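You operate a simulated robot arm through the tools that you are given. There is no shell and no other tool.

The job below is to be done with a simulated robot arm. You get a single attempt, and the scene is never put back.

TASK
Put things in order on the top of the wooden bench. At the end: the teal clip stands where the brown wood block stood; the white air filter from the top of the wooden bench stands where the teal clip stood; the brown wood block stands where the red wiping pad stood; the red wiping pad stands on top of the short white film roll; whatever was shut is shut again. Leave all else as you found it, and nothing knocked over.

Only the result counts: the job must be done as asked and must still hold three seconds after the hand-in. Knocking over, shifting, dropping, spilling or breaking anything else fails it.

THE ROBOT
A 7-joint arm with a two-finger gripper, fixed in place. Base frame: the origin is at the foot of the arm, x ahead of it, y to its left, z up; the work surface is at about z = 0. Readings come in mm, degrees, newtons and seconds.
With the tool pointing down near the work surface it reaches from about 160 to 380 mm from the base axis. Its first joint turns from -72.0 to 72.0 degrees. Payload 0.6 kg.
The tool frame sits at the grasp point between the pads (the TCP): z along the fingers, y along the line on which they close. The tips reach 22 mm beyond it. The gripper opens to 92 mm; its body begins 65 mm behind the TCP.
Orientation is told as [roll, pitch, yaw] about the base's x, y, z axes, in that order, counted from this pose: with the fingers straight down and closing along the base's y, the tool's x points along the base's -x, its y along +y and its z along -z.

THE INTERFACE
- The arm moves only by the tool arm_command. Its argument "increments" is a list of rows, each a list of 7 numbers: the shift along the base's x, y, z in mm, then the turn, a rotation vector about the base's x, y, z in degrees, then the opening, from 0 (shut) to 1 (fully open). In form: [[dx, dy, dz, rx, ry, rz, grip], ...]. A call has 1 to 20 rows; each row shifts and turns the commanded pose from where the row before left it. Rows are played at 5 a second. More than 50 mm and 8.6 degrees between two rows, or a gripper value outside its range, and nothing of the call is played. Where a pose cannot be reached the arm comes as near as it can. A force on the tool above 40 N (or 10 N above the force at the start of the call, whichever is more), or a blocked arm, ends the call early, and 0.2 s more pass. The fingers move at their own pace (about 59.9 mm/s each) and stop on an object; they squeeze with about 26 N. The grip force told is the motor's: it shows also when the fingers shut on nothing. Time passes only in rows, and 0.2 s behind the last, so rows that do not move let the fingers close. The reply holds the time, the measured pose of the TCP, the force on the tool along the base axes, the opening and the grip force, in the units named above and with some noise, with the torque about the TCP (base axes, N m) and any sound that the robot's microphone picked up.
- Cameras (640 x 400 px; columns grow to the right, rows downward): "scene" is fixed at [73.7, -274.4, 404.4]; the picture's right is [0.70, -0.71, 0.00], its down [-0.42, -0.41, -0.81] and it looks along [0.58, 0.57, -0.58] (base axes); focal length 214 px, centre (320, 200). "wrist" rides on the gripper at [71, 19, -102] in the tool frame; the picture's right is [-0.26, 0.97, 0.00], its down [-0.75, -0.20, -0.62] and it looks along [-0.60, -0.16, 0.78] (tool axes); focal length 280 px, centre (320, 200). There is no depth. A picture from a camera that has moved, and an enlarged one, comes with that camera's place and axes in the base frame and with its lens. The place of the scene camera against the robot may be out by one fixed shift of up to 12 mm in any direction.
- get_image(camera): a new picture of that camera. No time passes.
- enlarge(camera, box): a new picture of the part [left, top, right, bottom] of that camera's present view, enlarged. No time passes.
- job_done(): hands the job in; it is judged then, once.

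Nothing tells you positions but the pictures and the camera data. Unless the task says otherwise, let go and move clear before handing in.

The tools are called after "Emit:" by a JSON object that holds its "method" and its "body". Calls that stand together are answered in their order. arm_command: Moves the arm, as the interface text tells. Its arguments: {"type":"object","properties":{"increments":{"type":"array","items":{"type":"array","items":{"type":"number"}}}},"required":["increments"]} The other tools are called the same way: get_image (camera) takes a picture; enlarge (camera, box) takes an enlarged picture of a part of a camera's view; job_done () hands the job in.

At the start:

```text
time: 0.0
tool_pos: [231.1, -44.6, 311.1]
orientation: [0.0, 0.0, 0.0]
wrist_force: [-0.6, 0.1, -0.1]
moment: [0.02, 0.06, 0.0]
gripper_width: 92.1
grip_force: 0.1
```

scene: 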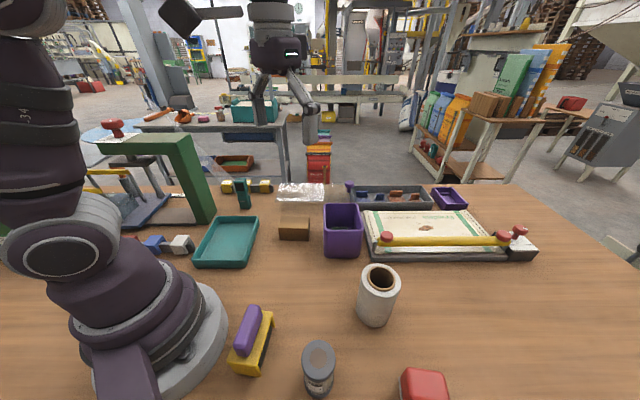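
wrist: 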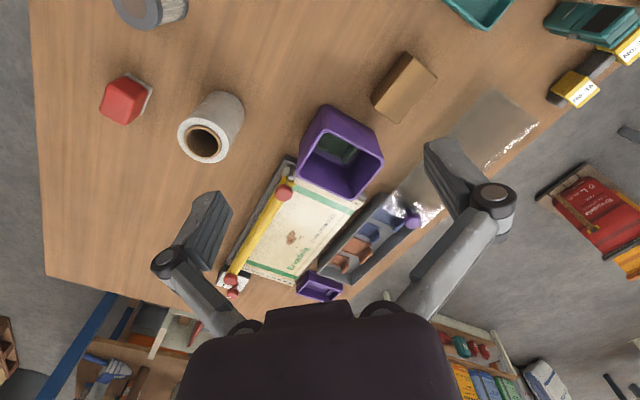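

I see a bench with a teal tray, a brown block, a purple bin, a white roll, a red pad, a grey can, a yellow/purple item and a clamp or box assembly. First I'll look closer at each part before I move.

Emit:
{"method": "enlarge", "body": {"camera": "scene", "box": [180, 160, 380, 285]}}

Emit:
{"method": "enlarge", "body": {"camera": "scene", "box": [340, 160, 560, 298]}}

Emit:
{"method": "enlarge", "body": {"camera": "scene", "box": [220, 250, 460, 400]}}

Emit:
{"method": "enlarge", "body": {"camera": "scene", "box": [60, 110, 280, 270]}}

Emit:
{"method": "enlarge", "body": {"camera": "wrist", "box": [60, 0, 360, 190]}}

Emit:
{"method": "enlarge", "body": {"camera": "wrist", "box": [340, 0, 640, 190]}}

Emit:
{"method": "enlarge", "body": {"camera": "wrist", "box": [200, 90, 460, 310]}}

```text
3.20 times, centred on (280, 222) of scene
camera zoom: at [73.7, -274.4, 404.4], right [0.7, -0.71, 0.0], down [-0.42, -0.41, -0.81], along [0.58, 0.57, -0.58], focal length 686 px, centre (448, 128)
```

zoom: 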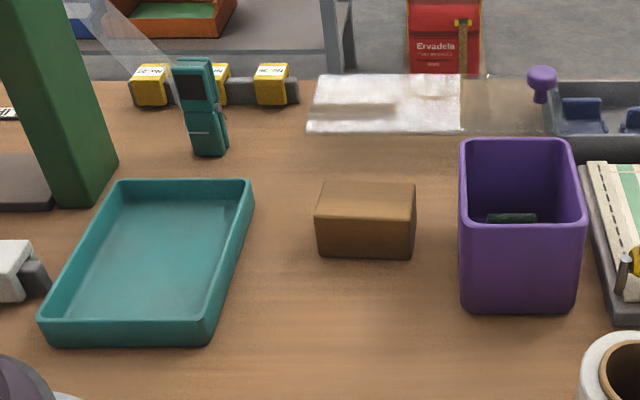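

```text
2.90 times, centred on (450, 229) of scene
camera zoom: at [73.7, -274.4, 404.4], right [0.7, -0.71, 0.0], down [-0.42, -0.41, -0.81], along [0.58, 0.57, -0.58], focal length 622 px, centre (-57, 116)
```

zoom: 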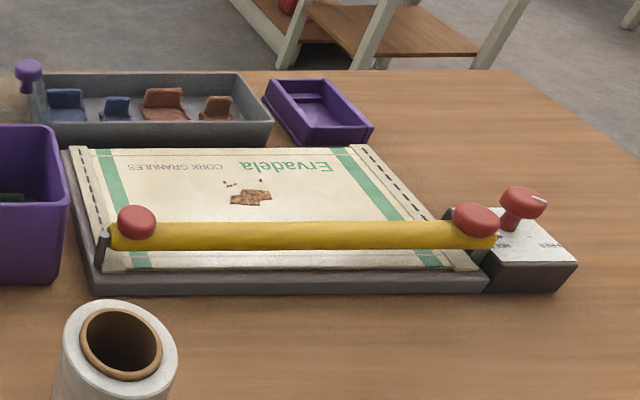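

```text
2.67 times, centred on (340, 325) of scene
camera zoom: at [73.7, -274.4, 404.4], right [0.7, -0.71, 0.0], down [-0.42, -0.41, -0.81], along [0.58, 0.57, -0.58], focal length 572 px, centre (267, -133)
```

zoom: 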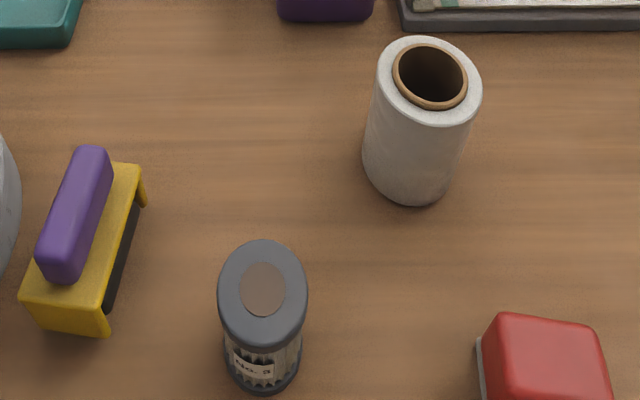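

```text
2.50 times, centred on (170, 190) of scene
camera zoom: at [73.7, -274.4, 404.4], right [0.7, -0.71, 0.0], down [-0.42, -0.41, -0.81], along [0.58, 0.57, -0.58], focal length 536 px, centre (695, 225)
```

zoom: 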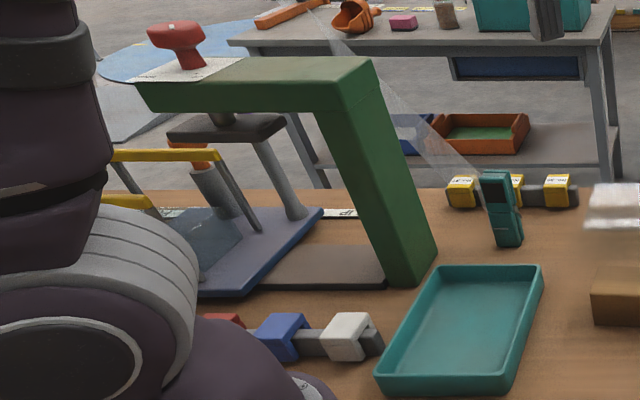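

```text
2.11 times, centred on (210, 95) of wrist
camera zoom: at [159.2, -24.8, 413.4], right [0.26, 0.97, 0.0], down [0.75, -0.2, 0.62], along [0.6, -0.16, -0.78], focal length 590 px, centre (552, 421)
```

zoom: 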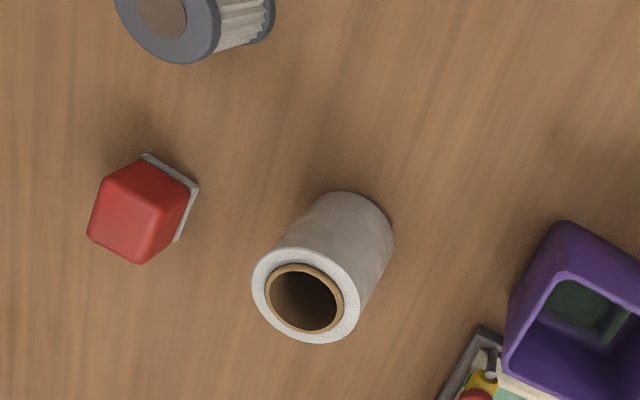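

```text
2.11 times, centred on (490, 95) of wrist
camera zoom: at [159.2, -24.8, 413.4], right [0.26, 0.97, 0.0], down [0.75, -0.2, 0.62], along [0.6, -0.16, -0.78], focal length 590 px, centre (-38, 421)
```

zoom: 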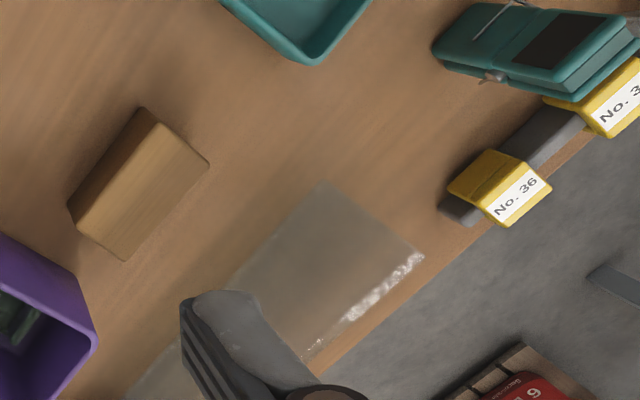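

```text
1.82 times, centred on (330, 200) of wrist
camera zoom: at [159.2, -24.8, 413.4], right [0.26, 0.97, 0.0], down [0.75, -0.2, 0.62], along [0.6, -0.16, -0.78], focal length 510 px, centre (302, 200)
```

zoom: 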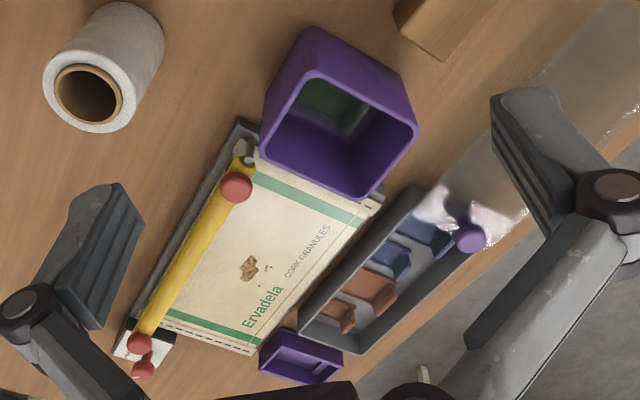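

The teal clip looks to stand near (287, 260), the block near (305, 45), the filter near (138, -210), the red pad near (216, -315) and the roll near (289, -207). I'll swing the wrist camera to the left at this height to check these places and look for anything hidden.

Emit:
{"method": "arm_command", "body": {"increments": [[3.6, 32.7, 0, 0, 0, 8, 1], [-0.6, 32.8, 0, 0, 0, 8, 1], [-5.2, 32.4, 0, 0, 0, 8, 1], [-9.7, 31.3, 0, 0, 0, 8, 1]]}}

Emit:
{"method": "get_image", "body": {"camera": "wrist"}}

Emit:
{"method": "get_image", "body": {"camera": "scene"}}

```text
time: 1.0
tool_pos: [219.3, 84.2, 311.6]
orientation: [0.1, -0.1, 32.0]
wrist_force: [-0.1, 0.8, 0.6]
moment: [0.03, -0.02, -0.01]
gripper_width: 92.1
grip_force: 0.0
```

```text
taken
camera wrist: at [147.3, 64.0, 413.5], right [-0.29, 0.96, 0.0], down [0.75, 0.23, 0.62], along [0.6, 0.18, -0.78], focal length 280 px, centre (320, 200)
```

wrist: 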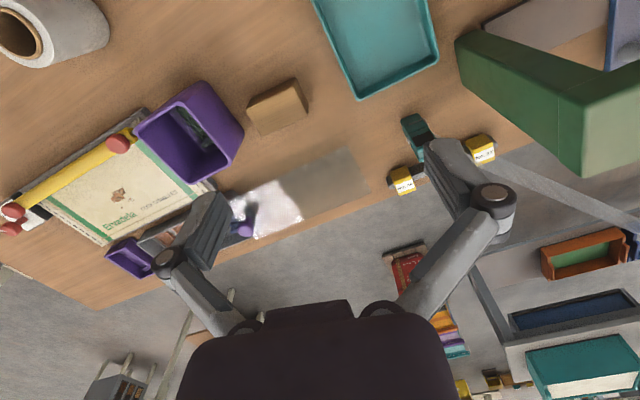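

```text
taken
```

scene: 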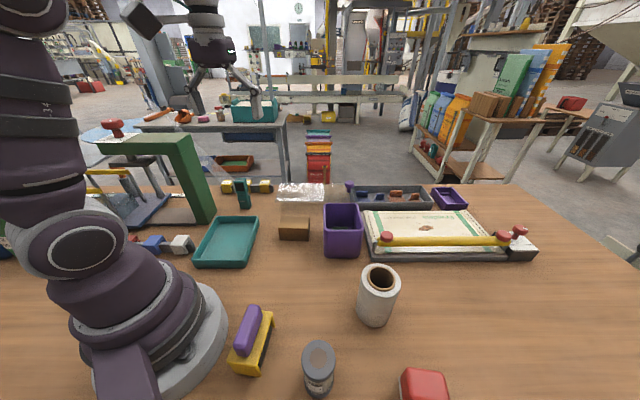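

The clip stands by the yellow-clip rail at the back left. I'll keep swinging left to see it unobstructed.

Emit:
{"method": "arm_command", "body": {"increments": [[-13.9, 29.7, 10, 0, 0, 8, 1], [-17.9, 27.5, 10, 0, 0, 8, 1]]}}

Emit:
{"method": "get_image", "body": {"camera": "wrist"}}

Emit:
{"method": "enlarge", "body": {"camera": "wrist", "box": [160, 0, 480, 200]}}

```text
time: 1.6
tool_pos: [189.8, 141.9, 330.4]
orientation: [0.0, -0.8, 47.7]
wrist_force: [10.0, 7.6, -20.7]
moment: [0.15, 0.03, 0.1]
gripper_width: 92.2
grip_force: 0.0
stopped in row 2: the force on the tool passed its limit at 72 N (the readings are from after the stop); the commanded pose is now the measured one
```

```text
taken
camera wrist: at [126.6, 101.8, 431.6], right [-0.54, 0.84, 0.0], down [0.65, 0.41, 0.64], along [0.53, 0.34, -0.77], focal length 280 px, centre (320, 200)
```

wrist: 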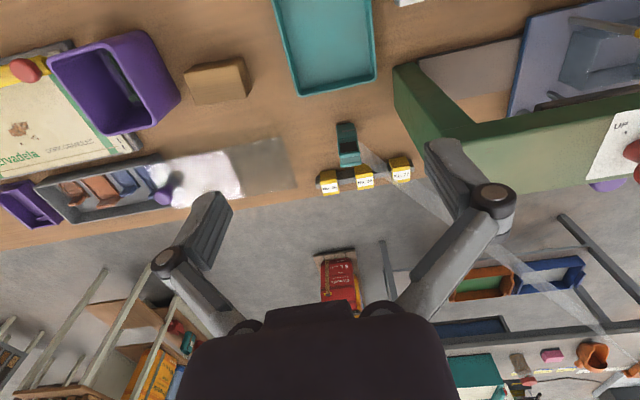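

```text
2.00 times, centred on (320, 100) of wrist
camera zoom: at [126.6, 101.8, 431.6], right [-0.54, 0.84, 0.0], down [0.65, 0.41, 0.64], along [0.53, 0.34, -0.77], focal length 561 px, centre (320, 400)
```

zoom: 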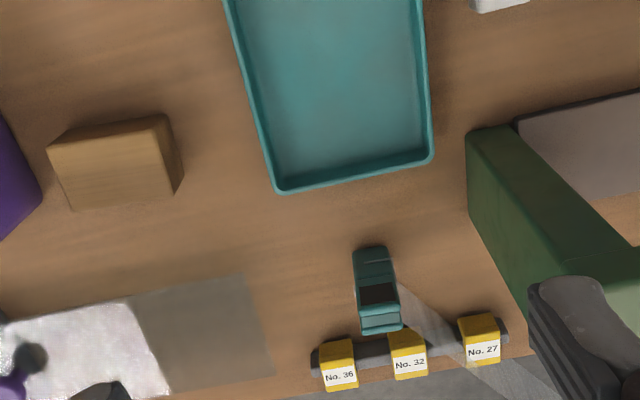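

The last row stopped on a contact of about 72 N with a downward push, so something was touched. I'll check from the fixed camera what it was and whether anything shifted.

Emit:
{"method": "get_image", "body": {"camera": "scene"}}

Emit:
{"method": "enlarge", "body": {"camera": "scene", "box": [0, 0, 320, 200]}}

Emit:
{"method": "enlarge", "body": {"camera": "scene", "box": [60, 110, 280, 270]}}

Emit:
{"method": "enlarge", "body": {"camera": "wrist", "box": [380, 0, 640, 260]}}

```text
taken
```

scene: 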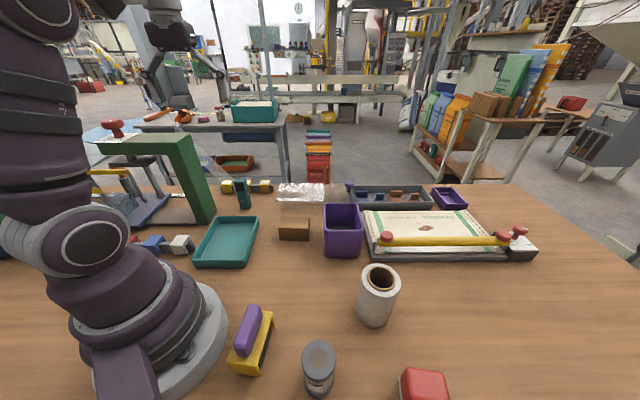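

```text
2.00 times, centred on (160, 100) of scene
camera zoom: at [73.7, -274.4, 404.4], right [0.7, -0.71, 0.0], down [-0.42, -0.41, -0.81], along [0.58, 0.57, -0.58], focal length 429 px, centre (640, 400)
```

zoom: 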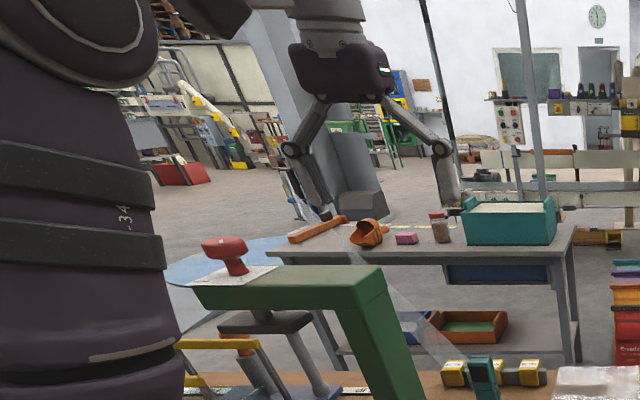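

```text
2.50 times, centred on (170, 190) of scene
camera zoom: at [73.7, -274.4, 404.4], right [0.7, -0.71, 0.0], down [-0.42, -0.41, -0.81], along [0.58, 0.57, -0.58], focal length 536 px, centre (695, 225)
```

zoom: 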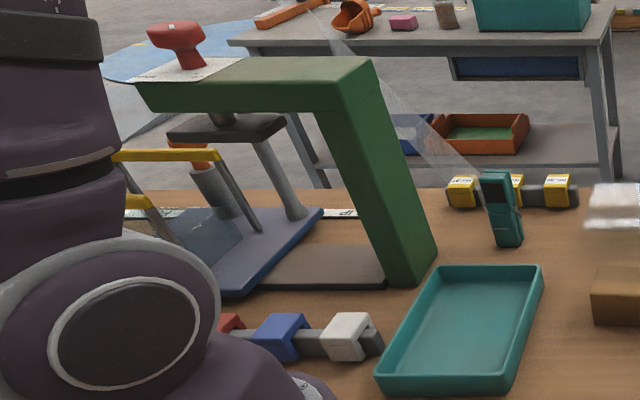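

```text
1.54 times, centred on (510, 130) of wrist
camera zoom: at [126.6, 101.8, 431.6], right [-0.54, 0.84, 0.0], down [0.65, 0.41, 0.64], along [0.53, 0.34, -0.77], focal length 431 px, centre (28, 308)
```

zoom: 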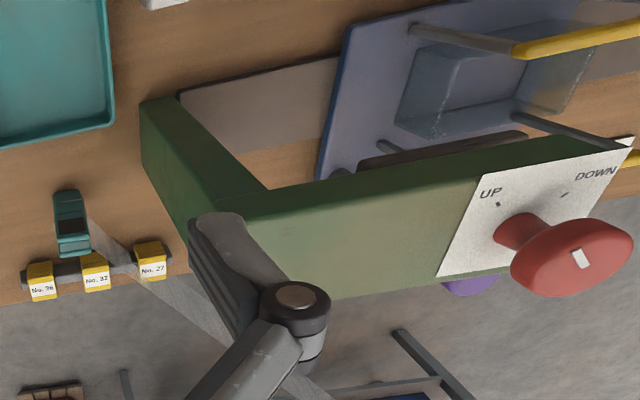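

Nothing on the bench looks moved, and I can't see what was touched. I'll hold still for a row to read the force.

Emit:
{"method": "arm_command", "body": {"increments": [[0, 0, 0, 0, 0, 0, 1]]}}

```text
time: 2.0
tool_pos: [190.2, 141.2, 331.5]
orientation: [-0.1, -0.7, 47.8]
wrist_force: [13.7, 10.5, -28.8]
moment: [0.33, -0.09, 0.12]
gripper_width: 92.1
grip_force: 0.0
```

The force line runs from near the wrist camera, pointing radially outward and down. That fits the camera housing touching the arm's own link after I raised it, not an object on the bench. I'll lower it back.

Emit:
{"method": "arm_command", "body": {"increments": [[0, 0, -10, 0, 0, 0, 1], [0, 0, -12, 0, 0, 0, 1]]}}

Emit:
{"method": "enlarge", "body": {"camera": "wrist", "box": [240, 60, 480, 210]}}

```text
time: 2.6
tool_pos: [189.6, 142.1, 308.2]
orientation: [0.1, -0.7, 47.6]
wrist_force: [0.2, 0.5, -0.9]
moment: [-0.01, 0.01, -0.02]
gripper_width: 91.7
grip_force: 0.0
```

```text
2.67 times, centred on (360, 135) of wrist
camera zoom: at [126.7, 101.9, 409.9], right [-0.54, 0.84, 0.0], down [0.65, 0.42, 0.63], along [0.53, 0.34, -0.77], focal length 748 px, centre (213, 373)
```

zoom: 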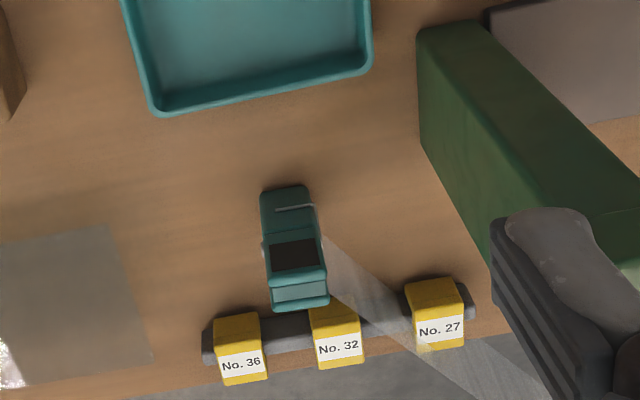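

The contact is gone. Next I'll move a bit closer to the clip and look at it and the faint streak beside it.

Emit:
{"method": "arm_command", "body": {"increments": [[15, 5, -25, 0, 0, -4, 1], [15, 10, -25, 0, 0, -4, 1], [10, 10, -20, 0, 0, 0, 1]]}}

Emit:
{"method": "get_image", "body": {"camera": "wrist"}}

Emit:
{"method": "enlarge", "body": {"camera": "wrist", "box": [240, 60, 440, 185]}}

Emit:
{"method": "enlarge", "body": {"camera": "scene", "box": [200, 160, 300, 222]}}

```text
time: 3.5
tool_pos: [230.3, 165.6, 239.1]
orientation: [-0.1, -0.7, 39.7]
wrist_force: [0.1, 0.0, 0.0]
moment: [-0.01, -0.01, 0.0]
gripper_width: 92.1
grip_force: 0.0
```

```text
taken
camera wrist: at [161.6, 135.3, 340.0], right [-0.42, 0.91, 0.0], down [0.7, 0.32, 0.63], along [0.57, 0.26, -0.77], focal length 280 px, centre (320, 200)
```

wrist: 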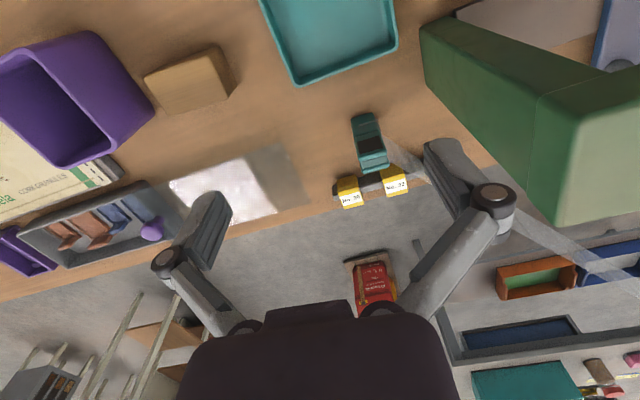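

```text
3.20 times, centred on (340, 122) of wrist
camera zoom: at [161.6, 135.3, 340.0], right [-0.42, 0.91, 0.0], down [0.7, 0.32, 0.63], along [0.57, 0.26, -0.77], focal length 897 px, centre (256, 448)
```

zoom: 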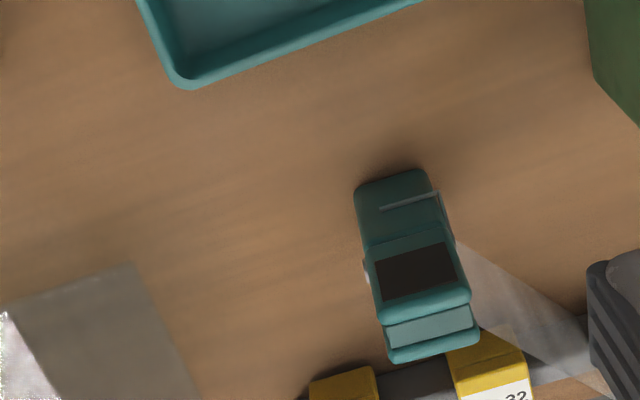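

```text
6.40 times, centred on (250, 191) of scene
camera zoom: at [73.7, -274.4, 404.4], right [0.7, -0.71, 0.0], down [-0.42, -0.41, -0.81], along [0.58, 0.57, -0.58], focal length 1373 px, centre (768, 258)
```

zoom: 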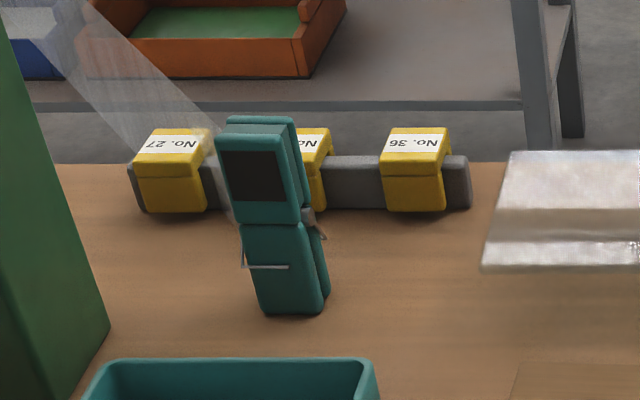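

The clip is about 100 mm tall and 29 mm wide, and it stands near (274, 247). The streak lies behind it, away from the bench. I'll swing to the middle now and look at the block, the bin and the covered tray.

Emit:
{"method": "arm_command", "body": {"increments": [[12.5, -36.5, 16, 0, 0, -8, 1], [6.2, -38.5, 15, 0, 0, -8, 1], [0.4, -37.6, 15, 0, 0, -8, 1]]}}

Emit:
{"method": "get_image", "body": {"camera": "wrist"}}

Emit:
{"method": "enlarge", "body": {"camera": "wrist", "box": [200, 40, 440, 190]}}

```text
time: 4.2
tool_pos: [247.4, 52.9, 284.9]
orientation: [0.0, -0.7, 15.7]
wrist_force: [0.0, -0.2, -0.1]
moment: [0.0, -0.02, 0.02]
gripper_width: 92.1
grip_force: 0.1
```

```text
taken
camera wrist: at [172.9, 52.8, 386.9], right [-0.01, 1.0, 0.0], down [0.77, 0.01, 0.63], along [0.63, 0.01, -0.77], focal length 280 px, centre (320, 200)
```

wrist: 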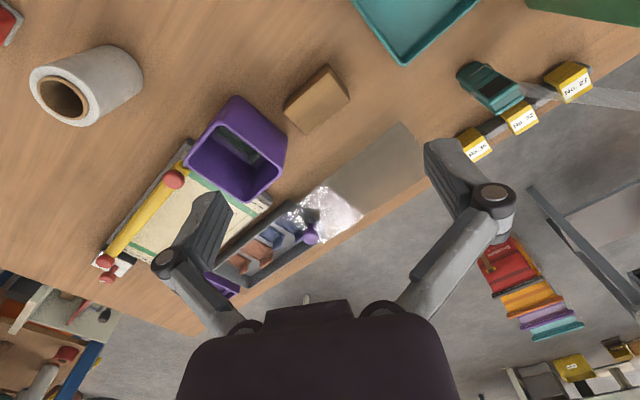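

```text
2.67 times, centred on (320, 115) of wrist
camera zoom: at [172.9, 52.8, 386.9], right [-0.01, 1.0, 0.0], down [0.77, 0.01, 0.63], along [0.63, 0.01, -0.77], focal length 748 px, centre (320, 427)
```

zoom: 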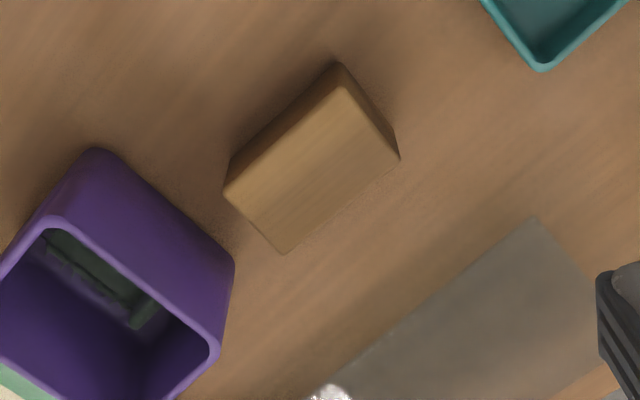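

The block is about 74×42×37 mm, centred near (305, 51), with its long axis at about -48°. I'll go on to the right to see the roll, the red pad and the filter.

Emit:
{"method": "arm_command", "body": {"increments": [[0, -35.6, 10, 0, 0, -8, 1], [0, -34.8, 0, 0, 0, -8, 1], [-4.9, -34.6, 0, 0, 0, -8, 1], [-9.6, -33.5, 0, 0, 0, -8, 1], [-14.2, -31.9, 0, 0, 0, -8, 1]]}}

Emit:
{"method": "get_image", "body": {"camera": "wrist"}}

Emit:
{"method": "enlarge", "body": {"camera": "wrist", "box": [40, 0, 360, 200]}}

```text
time: 5.5
tool_pos: [220.3, -118.1, 294.3]
orientation: [0.0, -0.5, -24.3]
wrist_force: [-0.1, 0.1, 0.4]
moment: [-0.01, -0.03, -0.01]
gripper_width: 92.0
grip_force: 0.1
```

```text
taken
camera wrist: at [162.7, -69.2, 395.4], right [0.64, 0.77, 0.0], down [0.6, -0.49, 0.63], along [0.49, -0.4, -0.77], focal length 280 px, centre (320, 200)
```

wrist: 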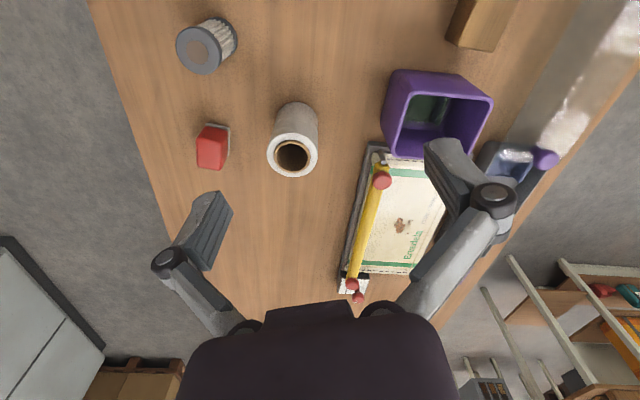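

```text
2.00 times, centred on (200, 100) of wrist
camera zoom: at [162.7, -69.2, 395.4], right [0.64, 0.77, 0.0], down [0.6, -0.49, 0.63], along [0.49, -0.4, -0.77], focal length 561 px, centre (560, 400)
```

zoom: 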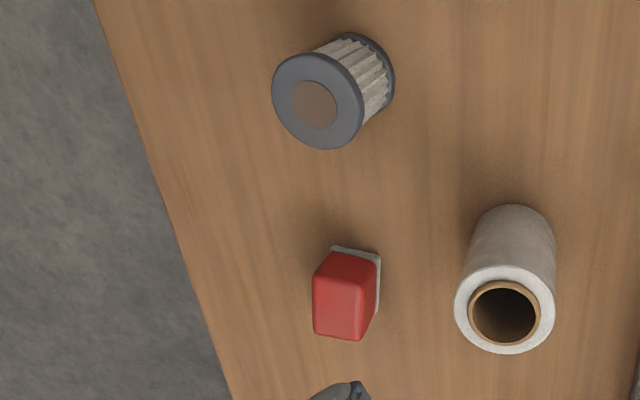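

The roll is about 61 mm across and 98 mm tall, near (275, -206). I'll zoom in on the pad, the filter and the roll.

Emit:
{"method": "enlarge", "body": {"camera": "wrist", "box": [160, 100, 280, 190]}}

Emit:
{"method": "enlarge", "body": {"camera": "wrist", "box": [140, 0, 280, 100]}}

Emit:
{"method": "enlarge", "body": {"camera": "wrist", "box": [230, 85, 350, 185]}}

Emit:
{"method": "enlarge", "body": {"camera": "scene", "box": [360, 340, 480, 400]}}

```text
4.44 times, centred on (220, 145) of wrist
camera zoom: at [162.7, -69.2, 395.4], right [0.64, 0.77, 0.0], down [0.6, -0.49, 0.63], along [0.49, -0.4, -0.77], focal length 1246 px, centre (764, 444)
```

zoom: 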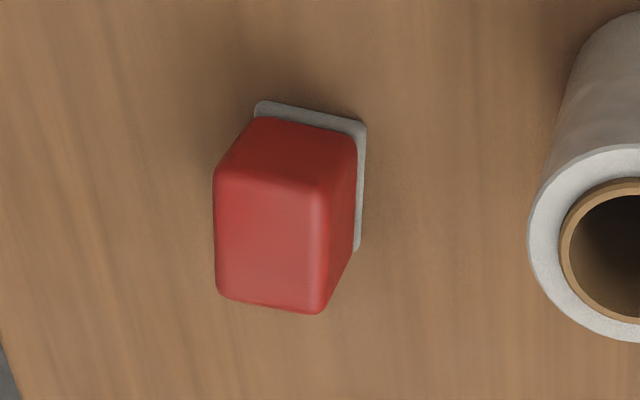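

```text
4.00 times, centred on (210, 50) of wrist
camera zoom: at [162.7, -69.2, 395.4], right [0.64, 0.77, 0.0], down [0.6, -0.49, 0.63], along [0.49, -0.4, -0.77], focal length 1122 px, centre (760, 800)
```

zoom: 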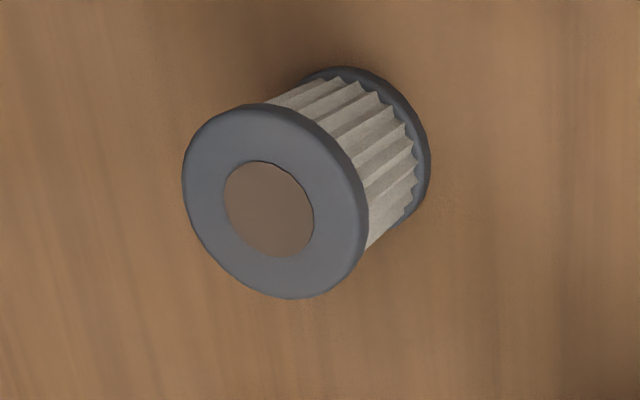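

```text
4.00 times, centred on (290, 135) of wrist
camera zoom: at [162.7, -69.2, 395.4], right [0.64, 0.77, 0.0], down [0.6, -0.49, 0.63], along [0.49, -0.4, -0.77], focal length 1122 px, centre (440, 460)
```

zoom: 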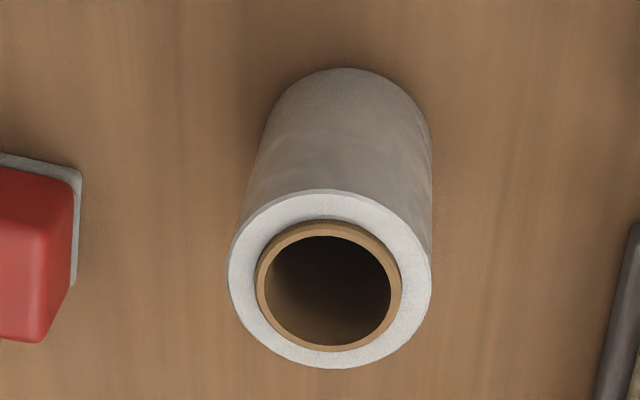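

```text
5.33 times, centred on (420, 370) of scene
camera zoom: at [73.7, -274.4, 404.4], right [0.7, -0.71, 0.0], down [-0.42, -0.41, -0.81], along [0.58, 0.57, -0.58], focal length 1144 px, centre (-213, -707)
```

zoom: 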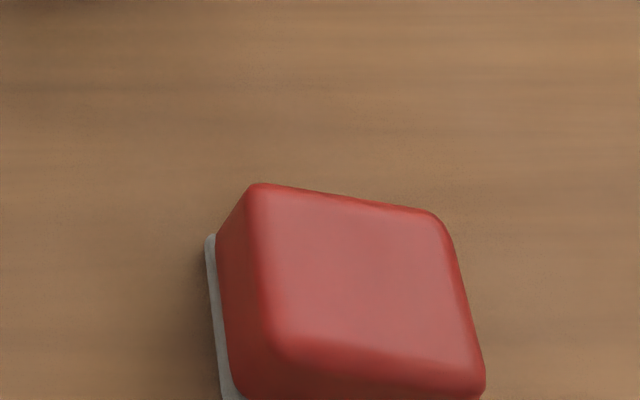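

The pad is about 35×51×45 mm, centred near (219, -322) with its long side nearly radial. The filter is about 49 mm across and 74 mm tall, near (131, -206). I'll go closer to the pad to refine its position.

Emit:
{"method": "arm_command", "body": {"increments": [[-18, -28.8, -5, 0, 0, -7.3, 0.8], [-15.8, -27, -15, 0, 0, -7.3, 0.8], [-12, -25.3, -20, 0, 0, -7.3, 0.8], [-8, -20, -20, 0, 0, -7.2, 0.8]]}}

Emit:
{"method": "get_image", "body": {"camera": "wrist"}}

Emit:
{"method": "enlarge", "body": {"camera": "wrist", "box": [240, 100, 400, 220]}}

Emit:
{"method": "get_image", "body": {"camera": "scene"}}

```text
time: 6.5
tool_pos: [165.0, -217.7, 235.8]
orientation: [0.0, -0.6, -53.5]
wrist_force: [0.7, 1.0, 0.3]
moment: [0.0, 0.01, 0.0]
gripper_width: 73.6
grip_force: 0.1
```

```text
taken
camera wrist: at [138.2, -147.1, 335.4], right [0.93, 0.36, 0.0], down [0.28, -0.72, 0.63], along [0.23, -0.59, -0.77], focal length 280 px, centre (320, 200)
```

wrist: 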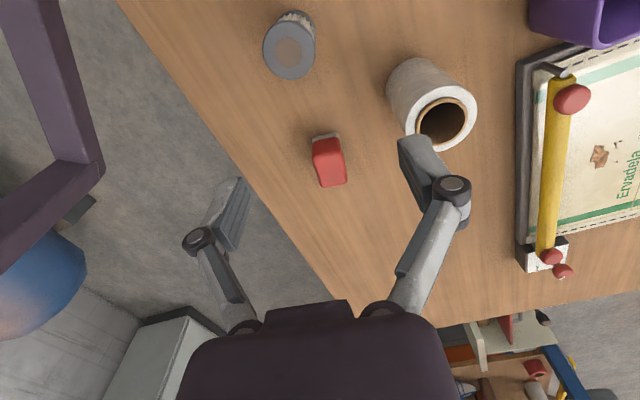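

```text
3.33 times, centred on (320, 160) of wrist
camera zoom: at [138.2, -147.1, 335.4], right [0.93, 0.36, 0.0], down [0.28, -0.72, 0.63], along [0.23, -0.59, -0.77], focal length 935 px, centre (320, 333)
```

zoom: 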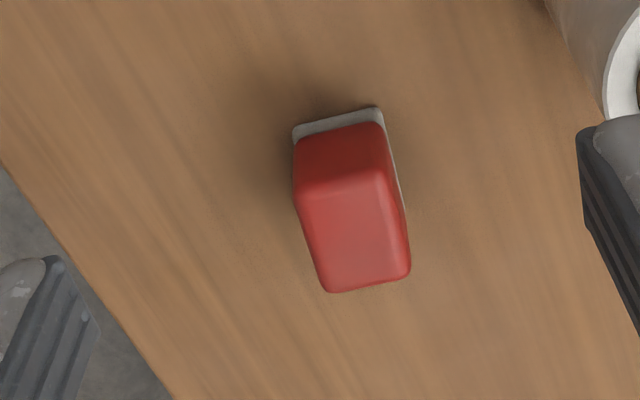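

```text
taken
```

scene: 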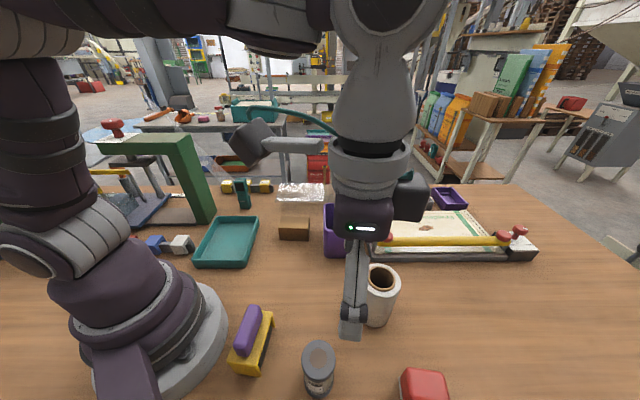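

Both views agree on the pad: centre about (219.5, -320.5), long axis at -53.5°. I'll move above it, aiming at a grasp point slightly inward at radius ~380, and level the small tilt.

Emit:
{"method": "arm_command", "body": {"increments": [[12.35, -23.9, -26.3, 0.48, 0.36, 0, 0.7], [12.35, -23.9, -26.3, 0, 0, 0, 0.7], [12.35, -23.9, -26.3, 0, 0, 0, 0.7], [12.35, -23.8, -26.1, 0, 0, 0, 0.7]]}}

Emit:
{"method": "get_image", "body": {"camera": "wrist"}}

Emit:
{"method": "get_image", "body": {"camera": "scene"}}

```text
time: 7.5
tool_pos: [214.8, -311.3, 128.9]
orientation: [0.0, 0.2, -53.3]
wrist_force: [-0.1, 0.3, 0.5]
moment: [-0.01, -0.02, -0.01]
gripper_width: 64.5
grip_force: 0.2
```

```text
taken
camera wrist: at [185.9, -242.1, 230.3], right [0.93, 0.37, 0.0], down [0.29, -0.73, 0.62], along [0.23, -0.58, -0.78], focal length 280 px, centre (320, 200)
```

wrist: 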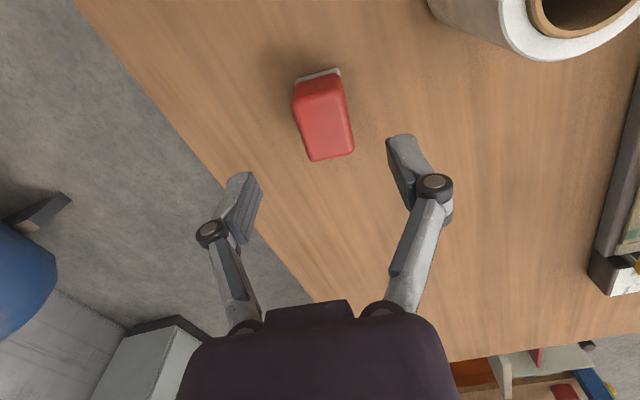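

```text
taken
```

scene: 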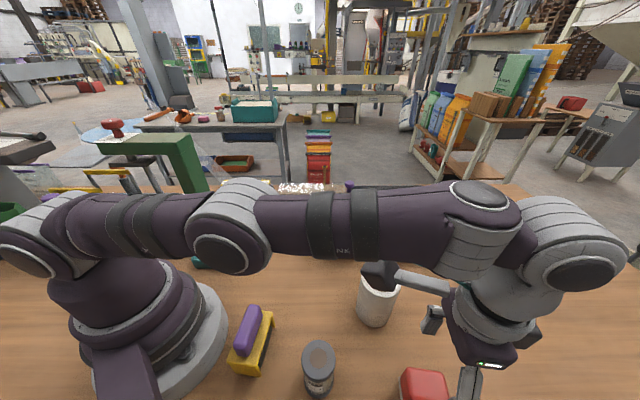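

I'm above the pad and the reach is holding at radius 378. I'll take a zoomed check of the alignment before going down.

Emit:
{"method": "enlarge", "body": {"camera": "wrist", "box": [240, 50, 400, 170]}}

```text
3.33 times, centred on (320, 110) of wrist
camera zoom: at [185.9, -242.1, 230.3], right [0.93, 0.37, 0.0], down [0.29, -0.73, 0.62], along [0.23, -0.58, -0.78], focal length 935 px, centre (320, 500)
```

zoom: 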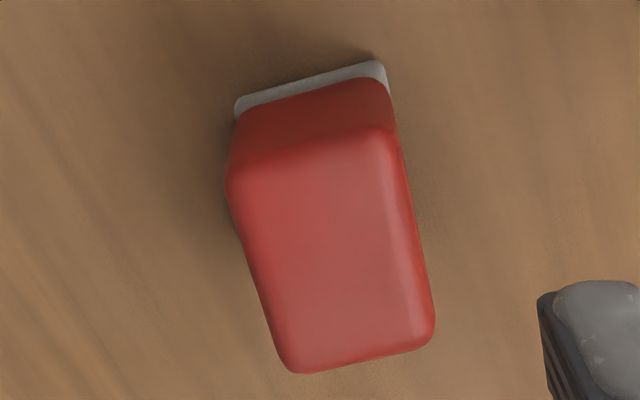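

The pad is well aligned between the fingers. I'll go down to the grasp height and check the pose on the way.

Emit:
{"method": "arm_command", "body": {"increments": [[0, 0, -25, 0, 0, 0, 0.7], [0, 0, -25, 0, 0, 0, 0.7], [0, 0, -25, 0, 0, 0, 0.7]]}}

```text
time: 8.2
tool_pos: [215.1, -312.8, 54.5]
orientation: [0.0, 0.1, -53.3]
wrist_force: [0.6, 0.2, 0.1]
moment: [0.0, -0.01, -0.03]
gripper_width: 64.5
grip_force: 0.0
```

Emit:
{"method": "arm_command", "body": {"increments": [[1, -1.5, -13, 0, 0, 0, 0.7], [0, 0, -12.5, 0, 0, 0, 0.7], [0, 0, 0, 0, 0, 0, 0.7]]}}

Emit:
{"method": "get_image", "body": {"camera": "wrist"}}

```text
time: 9.1
tool_pos: [215.8, -314.1, 28.5]
orientation: [0.0, 0.0, -53.3]
wrist_force: [-0.2, -0.6, -0.5]
moment: [0.02, -0.02, 0.01]
gripper_width: 64.3
grip_force: 0.0
```

```text
taken
camera wrist: at [188.4, -244.5, 131.3], right [0.93, 0.37, 0.0], down [0.29, -0.73, 0.63], along [0.23, -0.58, -0.78], focal length 280 px, centre (320, 200)
```

wrist: 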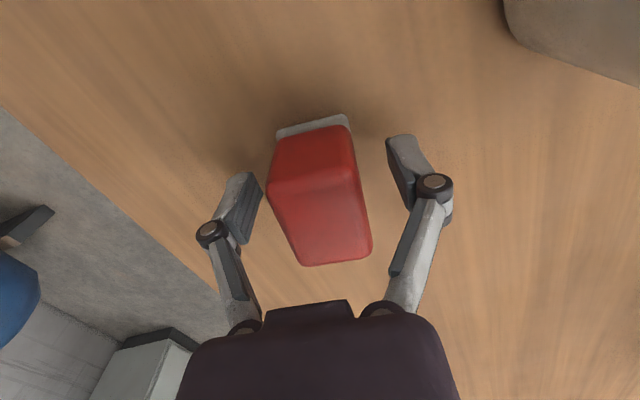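

The fingers straddle the pad well, so I'm closing on it now.

Emit:
{"method": "arm_command", "body": {"increments": [[0, 0, 0, 0, 0, 0, 0], [0, 0, 0, 0, 0, 0, 0], [0, 0, 0, 0, 0, 0, 0], [0, 0, 0, 0, 0, 0, 0]]}}

Emit:
{"method": "get_image", "body": {"camera": "wrist"}}

```text
time: 10.1
tool_pos: [216.2, -314.0, 29.6]
orientation: [0.0, 0.0, -53.4]
wrist_force: [0.5, 0.1, 3.2]
moment: [0.02, 0.03, -0.05]
gripper_width: 35.1
grip_force: 25.8
```

```text
taken
camera wrist: at [188.4, -244.5, 131.6], right [0.93, 0.37, 0.0], down [0.29, -0.73, 0.63], along [0.23, -0.58, -0.78], focal length 280 px, centre (320, 200)
```

wrist: 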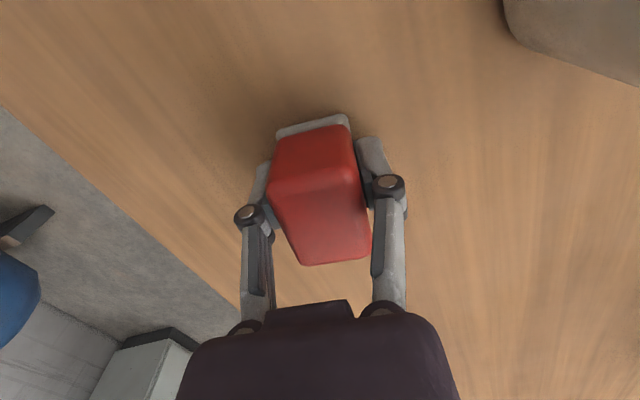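

The pad is held at 35.1 mm. I'll lift it straight up well above the roll's height (about 98 mm).

Emit:
{"method": "arm_command", "body": {"increments": [[0, 0, 15, 0, 0, 0, 0], [0, 0, 30, 0, 0, 0, 0], [0, 0, 30, 0, 0, 0, 0], [0, 0, 30, 0, 0, 0, 0], [0, 0, 30, 0, 0, 0, 0]]}}

Emit:
{"method": "get_image", "body": {"camera": "wrist"}}

```text
time: 11.2
tool_pos: [209.8, -303.9, 162.8]
orientation: [0.0, 0.1, -53.3]
wrist_force: [0.8, -0.5, -1.4]
moment: [-0.02, 0.02, -0.03]
gripper_width: 35.2
grip_force: 25.9
out of reach, approached as far as the arm can: row 4, 5
```

```text
taken
camera wrist: at [181.8, -236.0, 264.0], right [0.93, 0.37, 0.0], down [0.29, -0.73, 0.62], along [0.23, -0.58, -0.78], focal length 280 px, centre (320, 200)
```

wrist: 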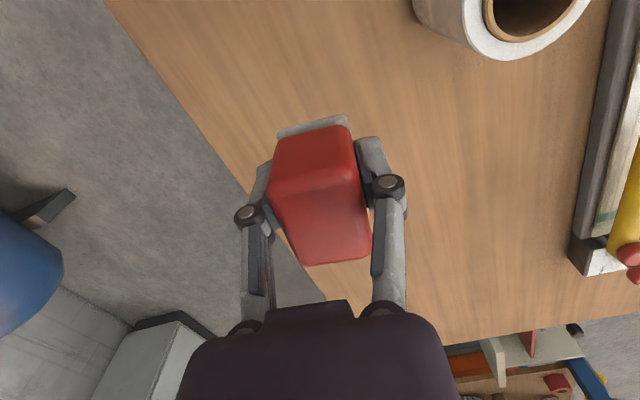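

The pad came up cleanly, though the arm hit its reach limit at that height. I'll bring it inward over the roll now.

Emit:
{"method": "arm_command", "body": {"increments": [[13, 27, 0, 0, 0, 0, 0], [13, 27, 0, 0, 0, 0, 0], [13, 27, 0, 0, 0, 0, 0], [13, 27, 0, 0, 0, 0, 0], [0, 0, 0, 0, 0, 0, 0]]}}

Emit:
{"method": "get_image", "body": {"camera": "wrist"}}

Emit:
{"method": "get_image", "body": {"camera": "scene"}}

```text
time: 12.4
tool_pos: [261.8, -196.1, 162.6]
orientation: [-0.1, 0.0, -53.3]
wrist_force: [-0.4, 0.0, -0.3]
moment: [0.01, -0.01, -0.03]
gripper_width: 35.1
grip_force: 25.6
```

```text
taken
camera wrist: at [234.4, -127.0, 264.4], right [0.93, 0.37, 0.0], down [0.29, -0.73, 0.63], along [0.23, -0.58, -0.78], focal length 280 px, centre (320, 200)
```

wrist: 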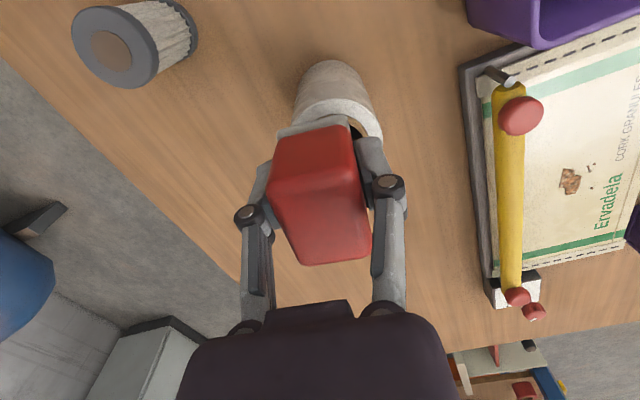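

```text
taken
```

scene: 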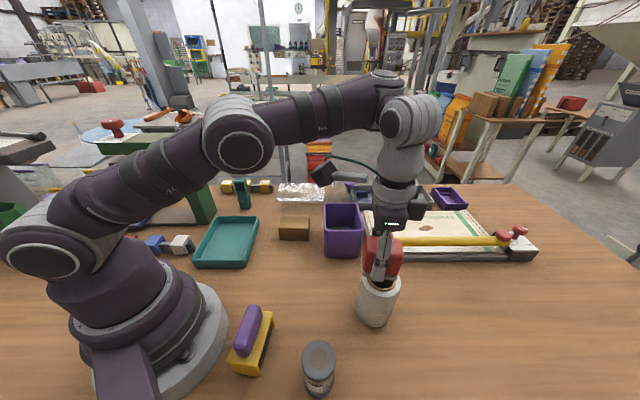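

The pad is nearly over the roll. I'll do a fine horizontal correction and lower it a little, then check again.

Emit:
{"method": "arm_command", "body": {"increments": [[8.6, -3.9, -5, 0, 0, 0, 0], [0, 0, -8, 0, 0, 0, 0], [0, 0, 0, 0, 0, 0, 0]]}}

Emit:
{"method": "enlarge", "body": {"camera": "wrist", "box": [240, 40, 400, 160]}}

Emit:
{"method": "enlarge", "body": {"camera": "scene", "box": [320, 210, 440, 335]}}

```text
time: 13.2
tool_pos: [270.2, -200.4, 149.9]
orientation: [0.0, -0.1, -53.3]
wrist_force: [0.9, 0.3, -1.2]
moment: [-0.03, 0.0, 0.01]
gripper_width: 35.1
grip_force: 26.1
```

```text
3.33 times, centred on (320, 100) of wrist
camera zoom: at [242.5, -131.7, 250.8], right [0.93, 0.37, 0.0], down [0.29, -0.73, 0.63], along [0.23, -0.58, -0.78], focal length 935 px, centre (320, 533)
```

zoom: 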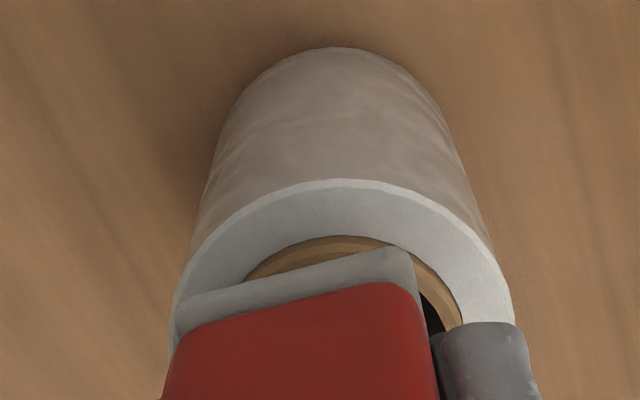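

```text
3.20 times, centred on (380, 272) of scene
camera zoom: at [73.7, -274.4, 404.4], right [0.7, -0.71, 0.0], down [-0.42, -0.41, -0.81], along [0.58, 0.57, -0.58], focal length 686 px, centre (128, -32)
```

zoom: 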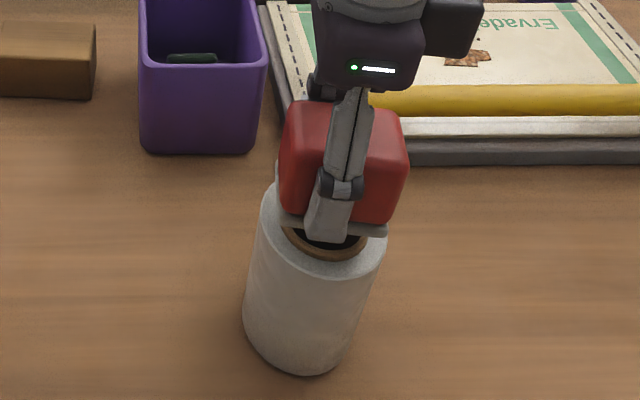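

The pad's centre sits within about 1 mm of the roll's axis. I'm lowering it to just above contact, expected at a TCP height near 128.

Emit:
{"method": "arm_command", "body": {"increments": [[0.4, -0.6, -10, 0, 0, 0, 0], [0, 0, -8, 0, 0, 0, 0], [0, 0, -1.5, 0, 0, 0, 0], [0, 0, 0, 0, 0, 0, 0]]}}

Emit:
{"method": "enlarge", "body": {"camera": "scene", "box": [320, 210, 440, 335]}}

```text
time: 14.1
tool_pos: [270.8, -201.1, 131.1]
orientation: [0.2, -0.3, -53.6]
wrist_force: [-1.7, 3.4, 14.7]
moment: [0.13, 0.23, -0.01]
gripper_width: 35.4
grip_force: 26.0
stopped in row 3: the force on the tool passed its limit at 46 N (the readings are from after the stop); the commanded pose is now the measured one
```

```text
3.20 times, centred on (380, 272) of scene
camera zoom: at [73.7, -274.4, 404.5], right [0.7, -0.71, 0.0], down [-0.42, -0.41, -0.81], along [0.58, 0.57, -0.58], focal length 686 px, centre (128, -32)
```

zoom: 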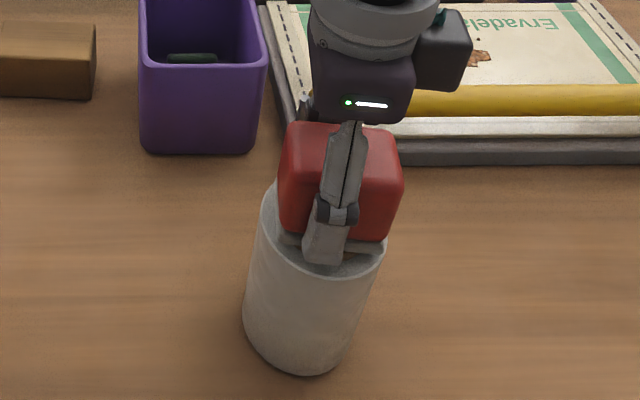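

The pad is in contact with the roll's top, and the TCP is at 131. I'll ease off slightly, then open the fingers just enough to release.

Emit:
{"method": "arm_command", "body": {"increments": [[0, 0, 0.6, 0, 0, 0, 0], [0, 0, 0, 0, 0, 0, 0]]}}

```text
time: 14.7
tool_pos: [271.1, -201.1, 131.2]
orientation: [0.1, -0.3, -53.4]
wrist_force: [0.3, -0.4, 2.4]
moment: [0.0, 0.03, 0.01]
gripper_width: 35.3
grip_force: 26.0
```

Emit:
{"method": "arm_command", "body": {"increments": [[0, 0, 0, 0, 0, 0, 0.45], [0, 0, 0, 0, 0, 0, 0.55], [0, 0, 0, 0, 0, 0, 0.65], [0, 0, 0, 0, 0, 0, 0.65]]}}

Emit:
{"method": "get_image", "body": {"camera": "wrist"}}

Emit:
{"method": "enlarge", "body": {"camera": "scene", "box": [320, 210, 440, 335]}}

```text
time: 15.7
tool_pos: [270.9, -201.3, 131.8]
orientation: [0.1, -0.4, -53.4]
wrist_force: [0.6, 0.7, 0.5]
moment: [0.01, 0.01, 0.0]
gripper_width: 59.8
grip_force: 0.0
```

```text
taken
camera wrist: at [243.3, -132.4, 233.1], right [0.93, 0.37, 0.0], down [0.28, -0.73, 0.63], along [0.23, -0.58, -0.78], focal length 280 px, centre (320, 200)
```

wrist: 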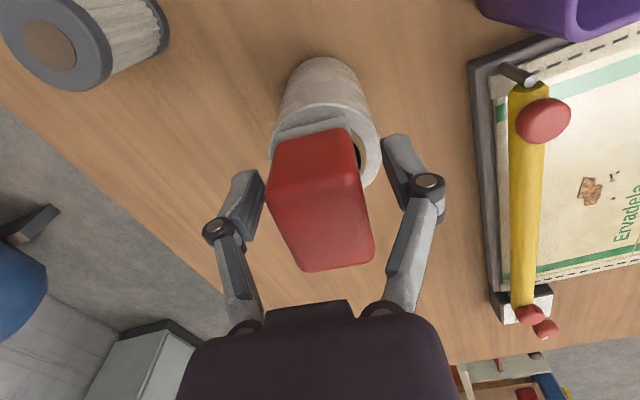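

```text
3.20 times, centred on (380, 272) of scene
camera zoom: at [73.7, -274.4, 404.4], right [0.7, -0.71, 0.0], down [-0.42, -0.41, -0.81], along [0.58, 0.57, -0.58], focal length 686 px, centre (128, -32)
```

zoom: 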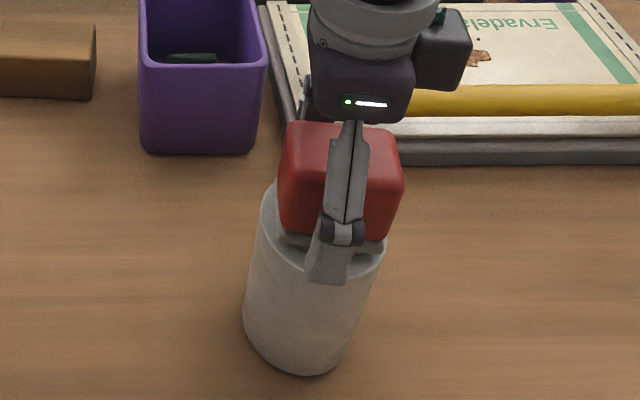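

The pad is released and sits on the roll. I'll rise straight up and confirm it's centred.

Emit:
{"method": "arm_command", "body": {"increments": [[0, 0, 10, 0, 0, 0, 0.65], [0, 0, 20, 0, 0, 0, 0.65], [0, 0, 30, 0, 0, 0, 0.65], [-10, 8, 30, 0, 0, 0, 0.65]]}}

Emit:
{"method": "enlarge", "body": {"camera": "wrist", "box": [220, 60, 420, 210]}}

Emit:
{"method": "enlarge", "body": {"camera": "scene", "box": [320, 210, 440, 335]}}

```text
time: 16.6
tool_pos: [261.0, -192.6, 222.3]
orientation: [0.2, -0.3, -53.4]
wrist_force: [0.6, -0.8, 0.0]
moment: [-0.01, 0.0, -0.02]
gripper_width: 59.8
grip_force: 0.1
```

```text
2.67 times, centred on (320, 135) of wrist
camera zoom: at [233.0, -123.9, 323.9], right [0.93, 0.37, 0.0], down [0.28, -0.73, 0.63], along [0.23, -0.58, -0.78], focal length 748 px, centre (320, 373)
```

zoom: 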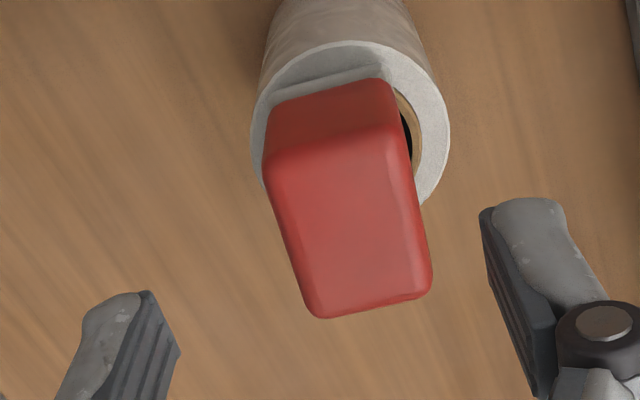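

```text
3.20 times, centred on (380, 272) of scene
camera zoom: at [73.7, -274.4, 404.4], right [0.7, -0.71, 0.0], down [-0.42, -0.41, -0.81], along [0.58, 0.57, -0.58], focal length 686 px, centre (128, -32)
```

zoom: 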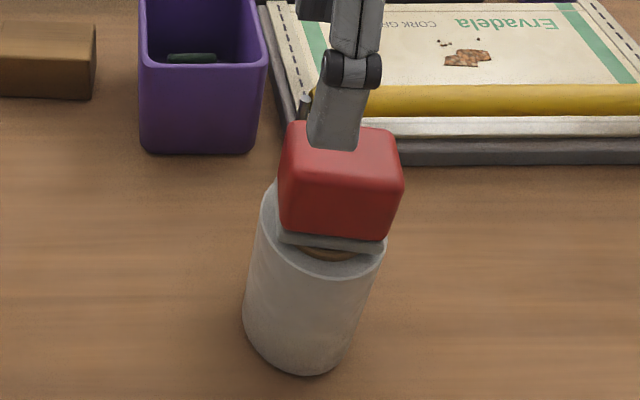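

The pad rests centred on the roll within about 2–3 mm. Next is the block: I'll move over it, turning the fingers to close across its short side.

Emit:
{"method": "arm_command", "body": {"increments": [[4, 42, 0, 0.12, 0.34, 1, 0.75], [6, 42, 0, 0, 0, 1, 0.75], [7, 42, 0, 0, 0, 1, 0.75], [7, 42, 0, 0, 0, 1, 0.75], [7, 42, -5, 0, 0, 1.1, 0.75], [6, 41, -10, 0, 0, 0, 0.75]]}}

Emit:
{"method": "get_image", "body": {"camera": "wrist"}}

Emit:
{"method": "enlarge", "body": {"camera": "wrist", "box": [220, 60, 420, 210]}}

```text
time: 18.1
tool_pos: [297.7, 57.6, 206.8]
orientation: [0.0, 0.0, -48.3]
wrist_force: [0.1, -0.6, -0.4]
moment: [-0.02, -0.01, -0.02]
gripper_width: 69.0
grip_force: 0.0
```

```text
taken
camera wrist: at [264.2, 124.9, 308.6], right [0.89, 0.45, 0.0], down [0.35, -0.7, 0.62], along [0.28, -0.56, -0.78], focal length 280 px, centre (320, 200)
```

wrist: 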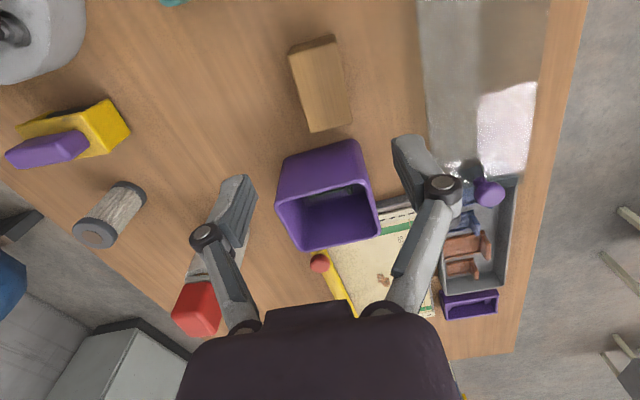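

```text
2.67 times, centred on (320, 135) of wrist
camera zoom: at [264.2, 124.9, 308.6], right [0.89, 0.45, 0.0], down [0.35, -0.7, 0.62], along [0.28, -0.56, -0.78], focal length 748 px, centre (320, 373)
```

zoom: 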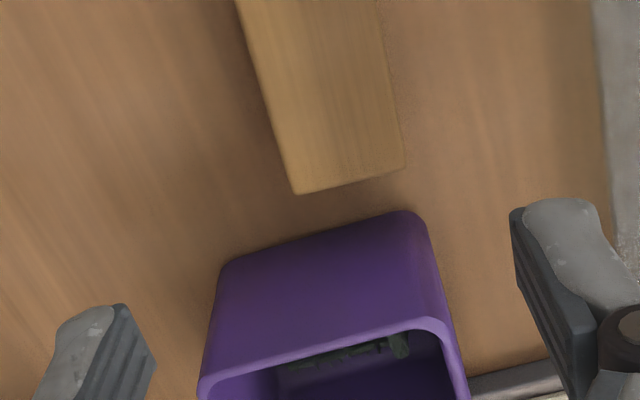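

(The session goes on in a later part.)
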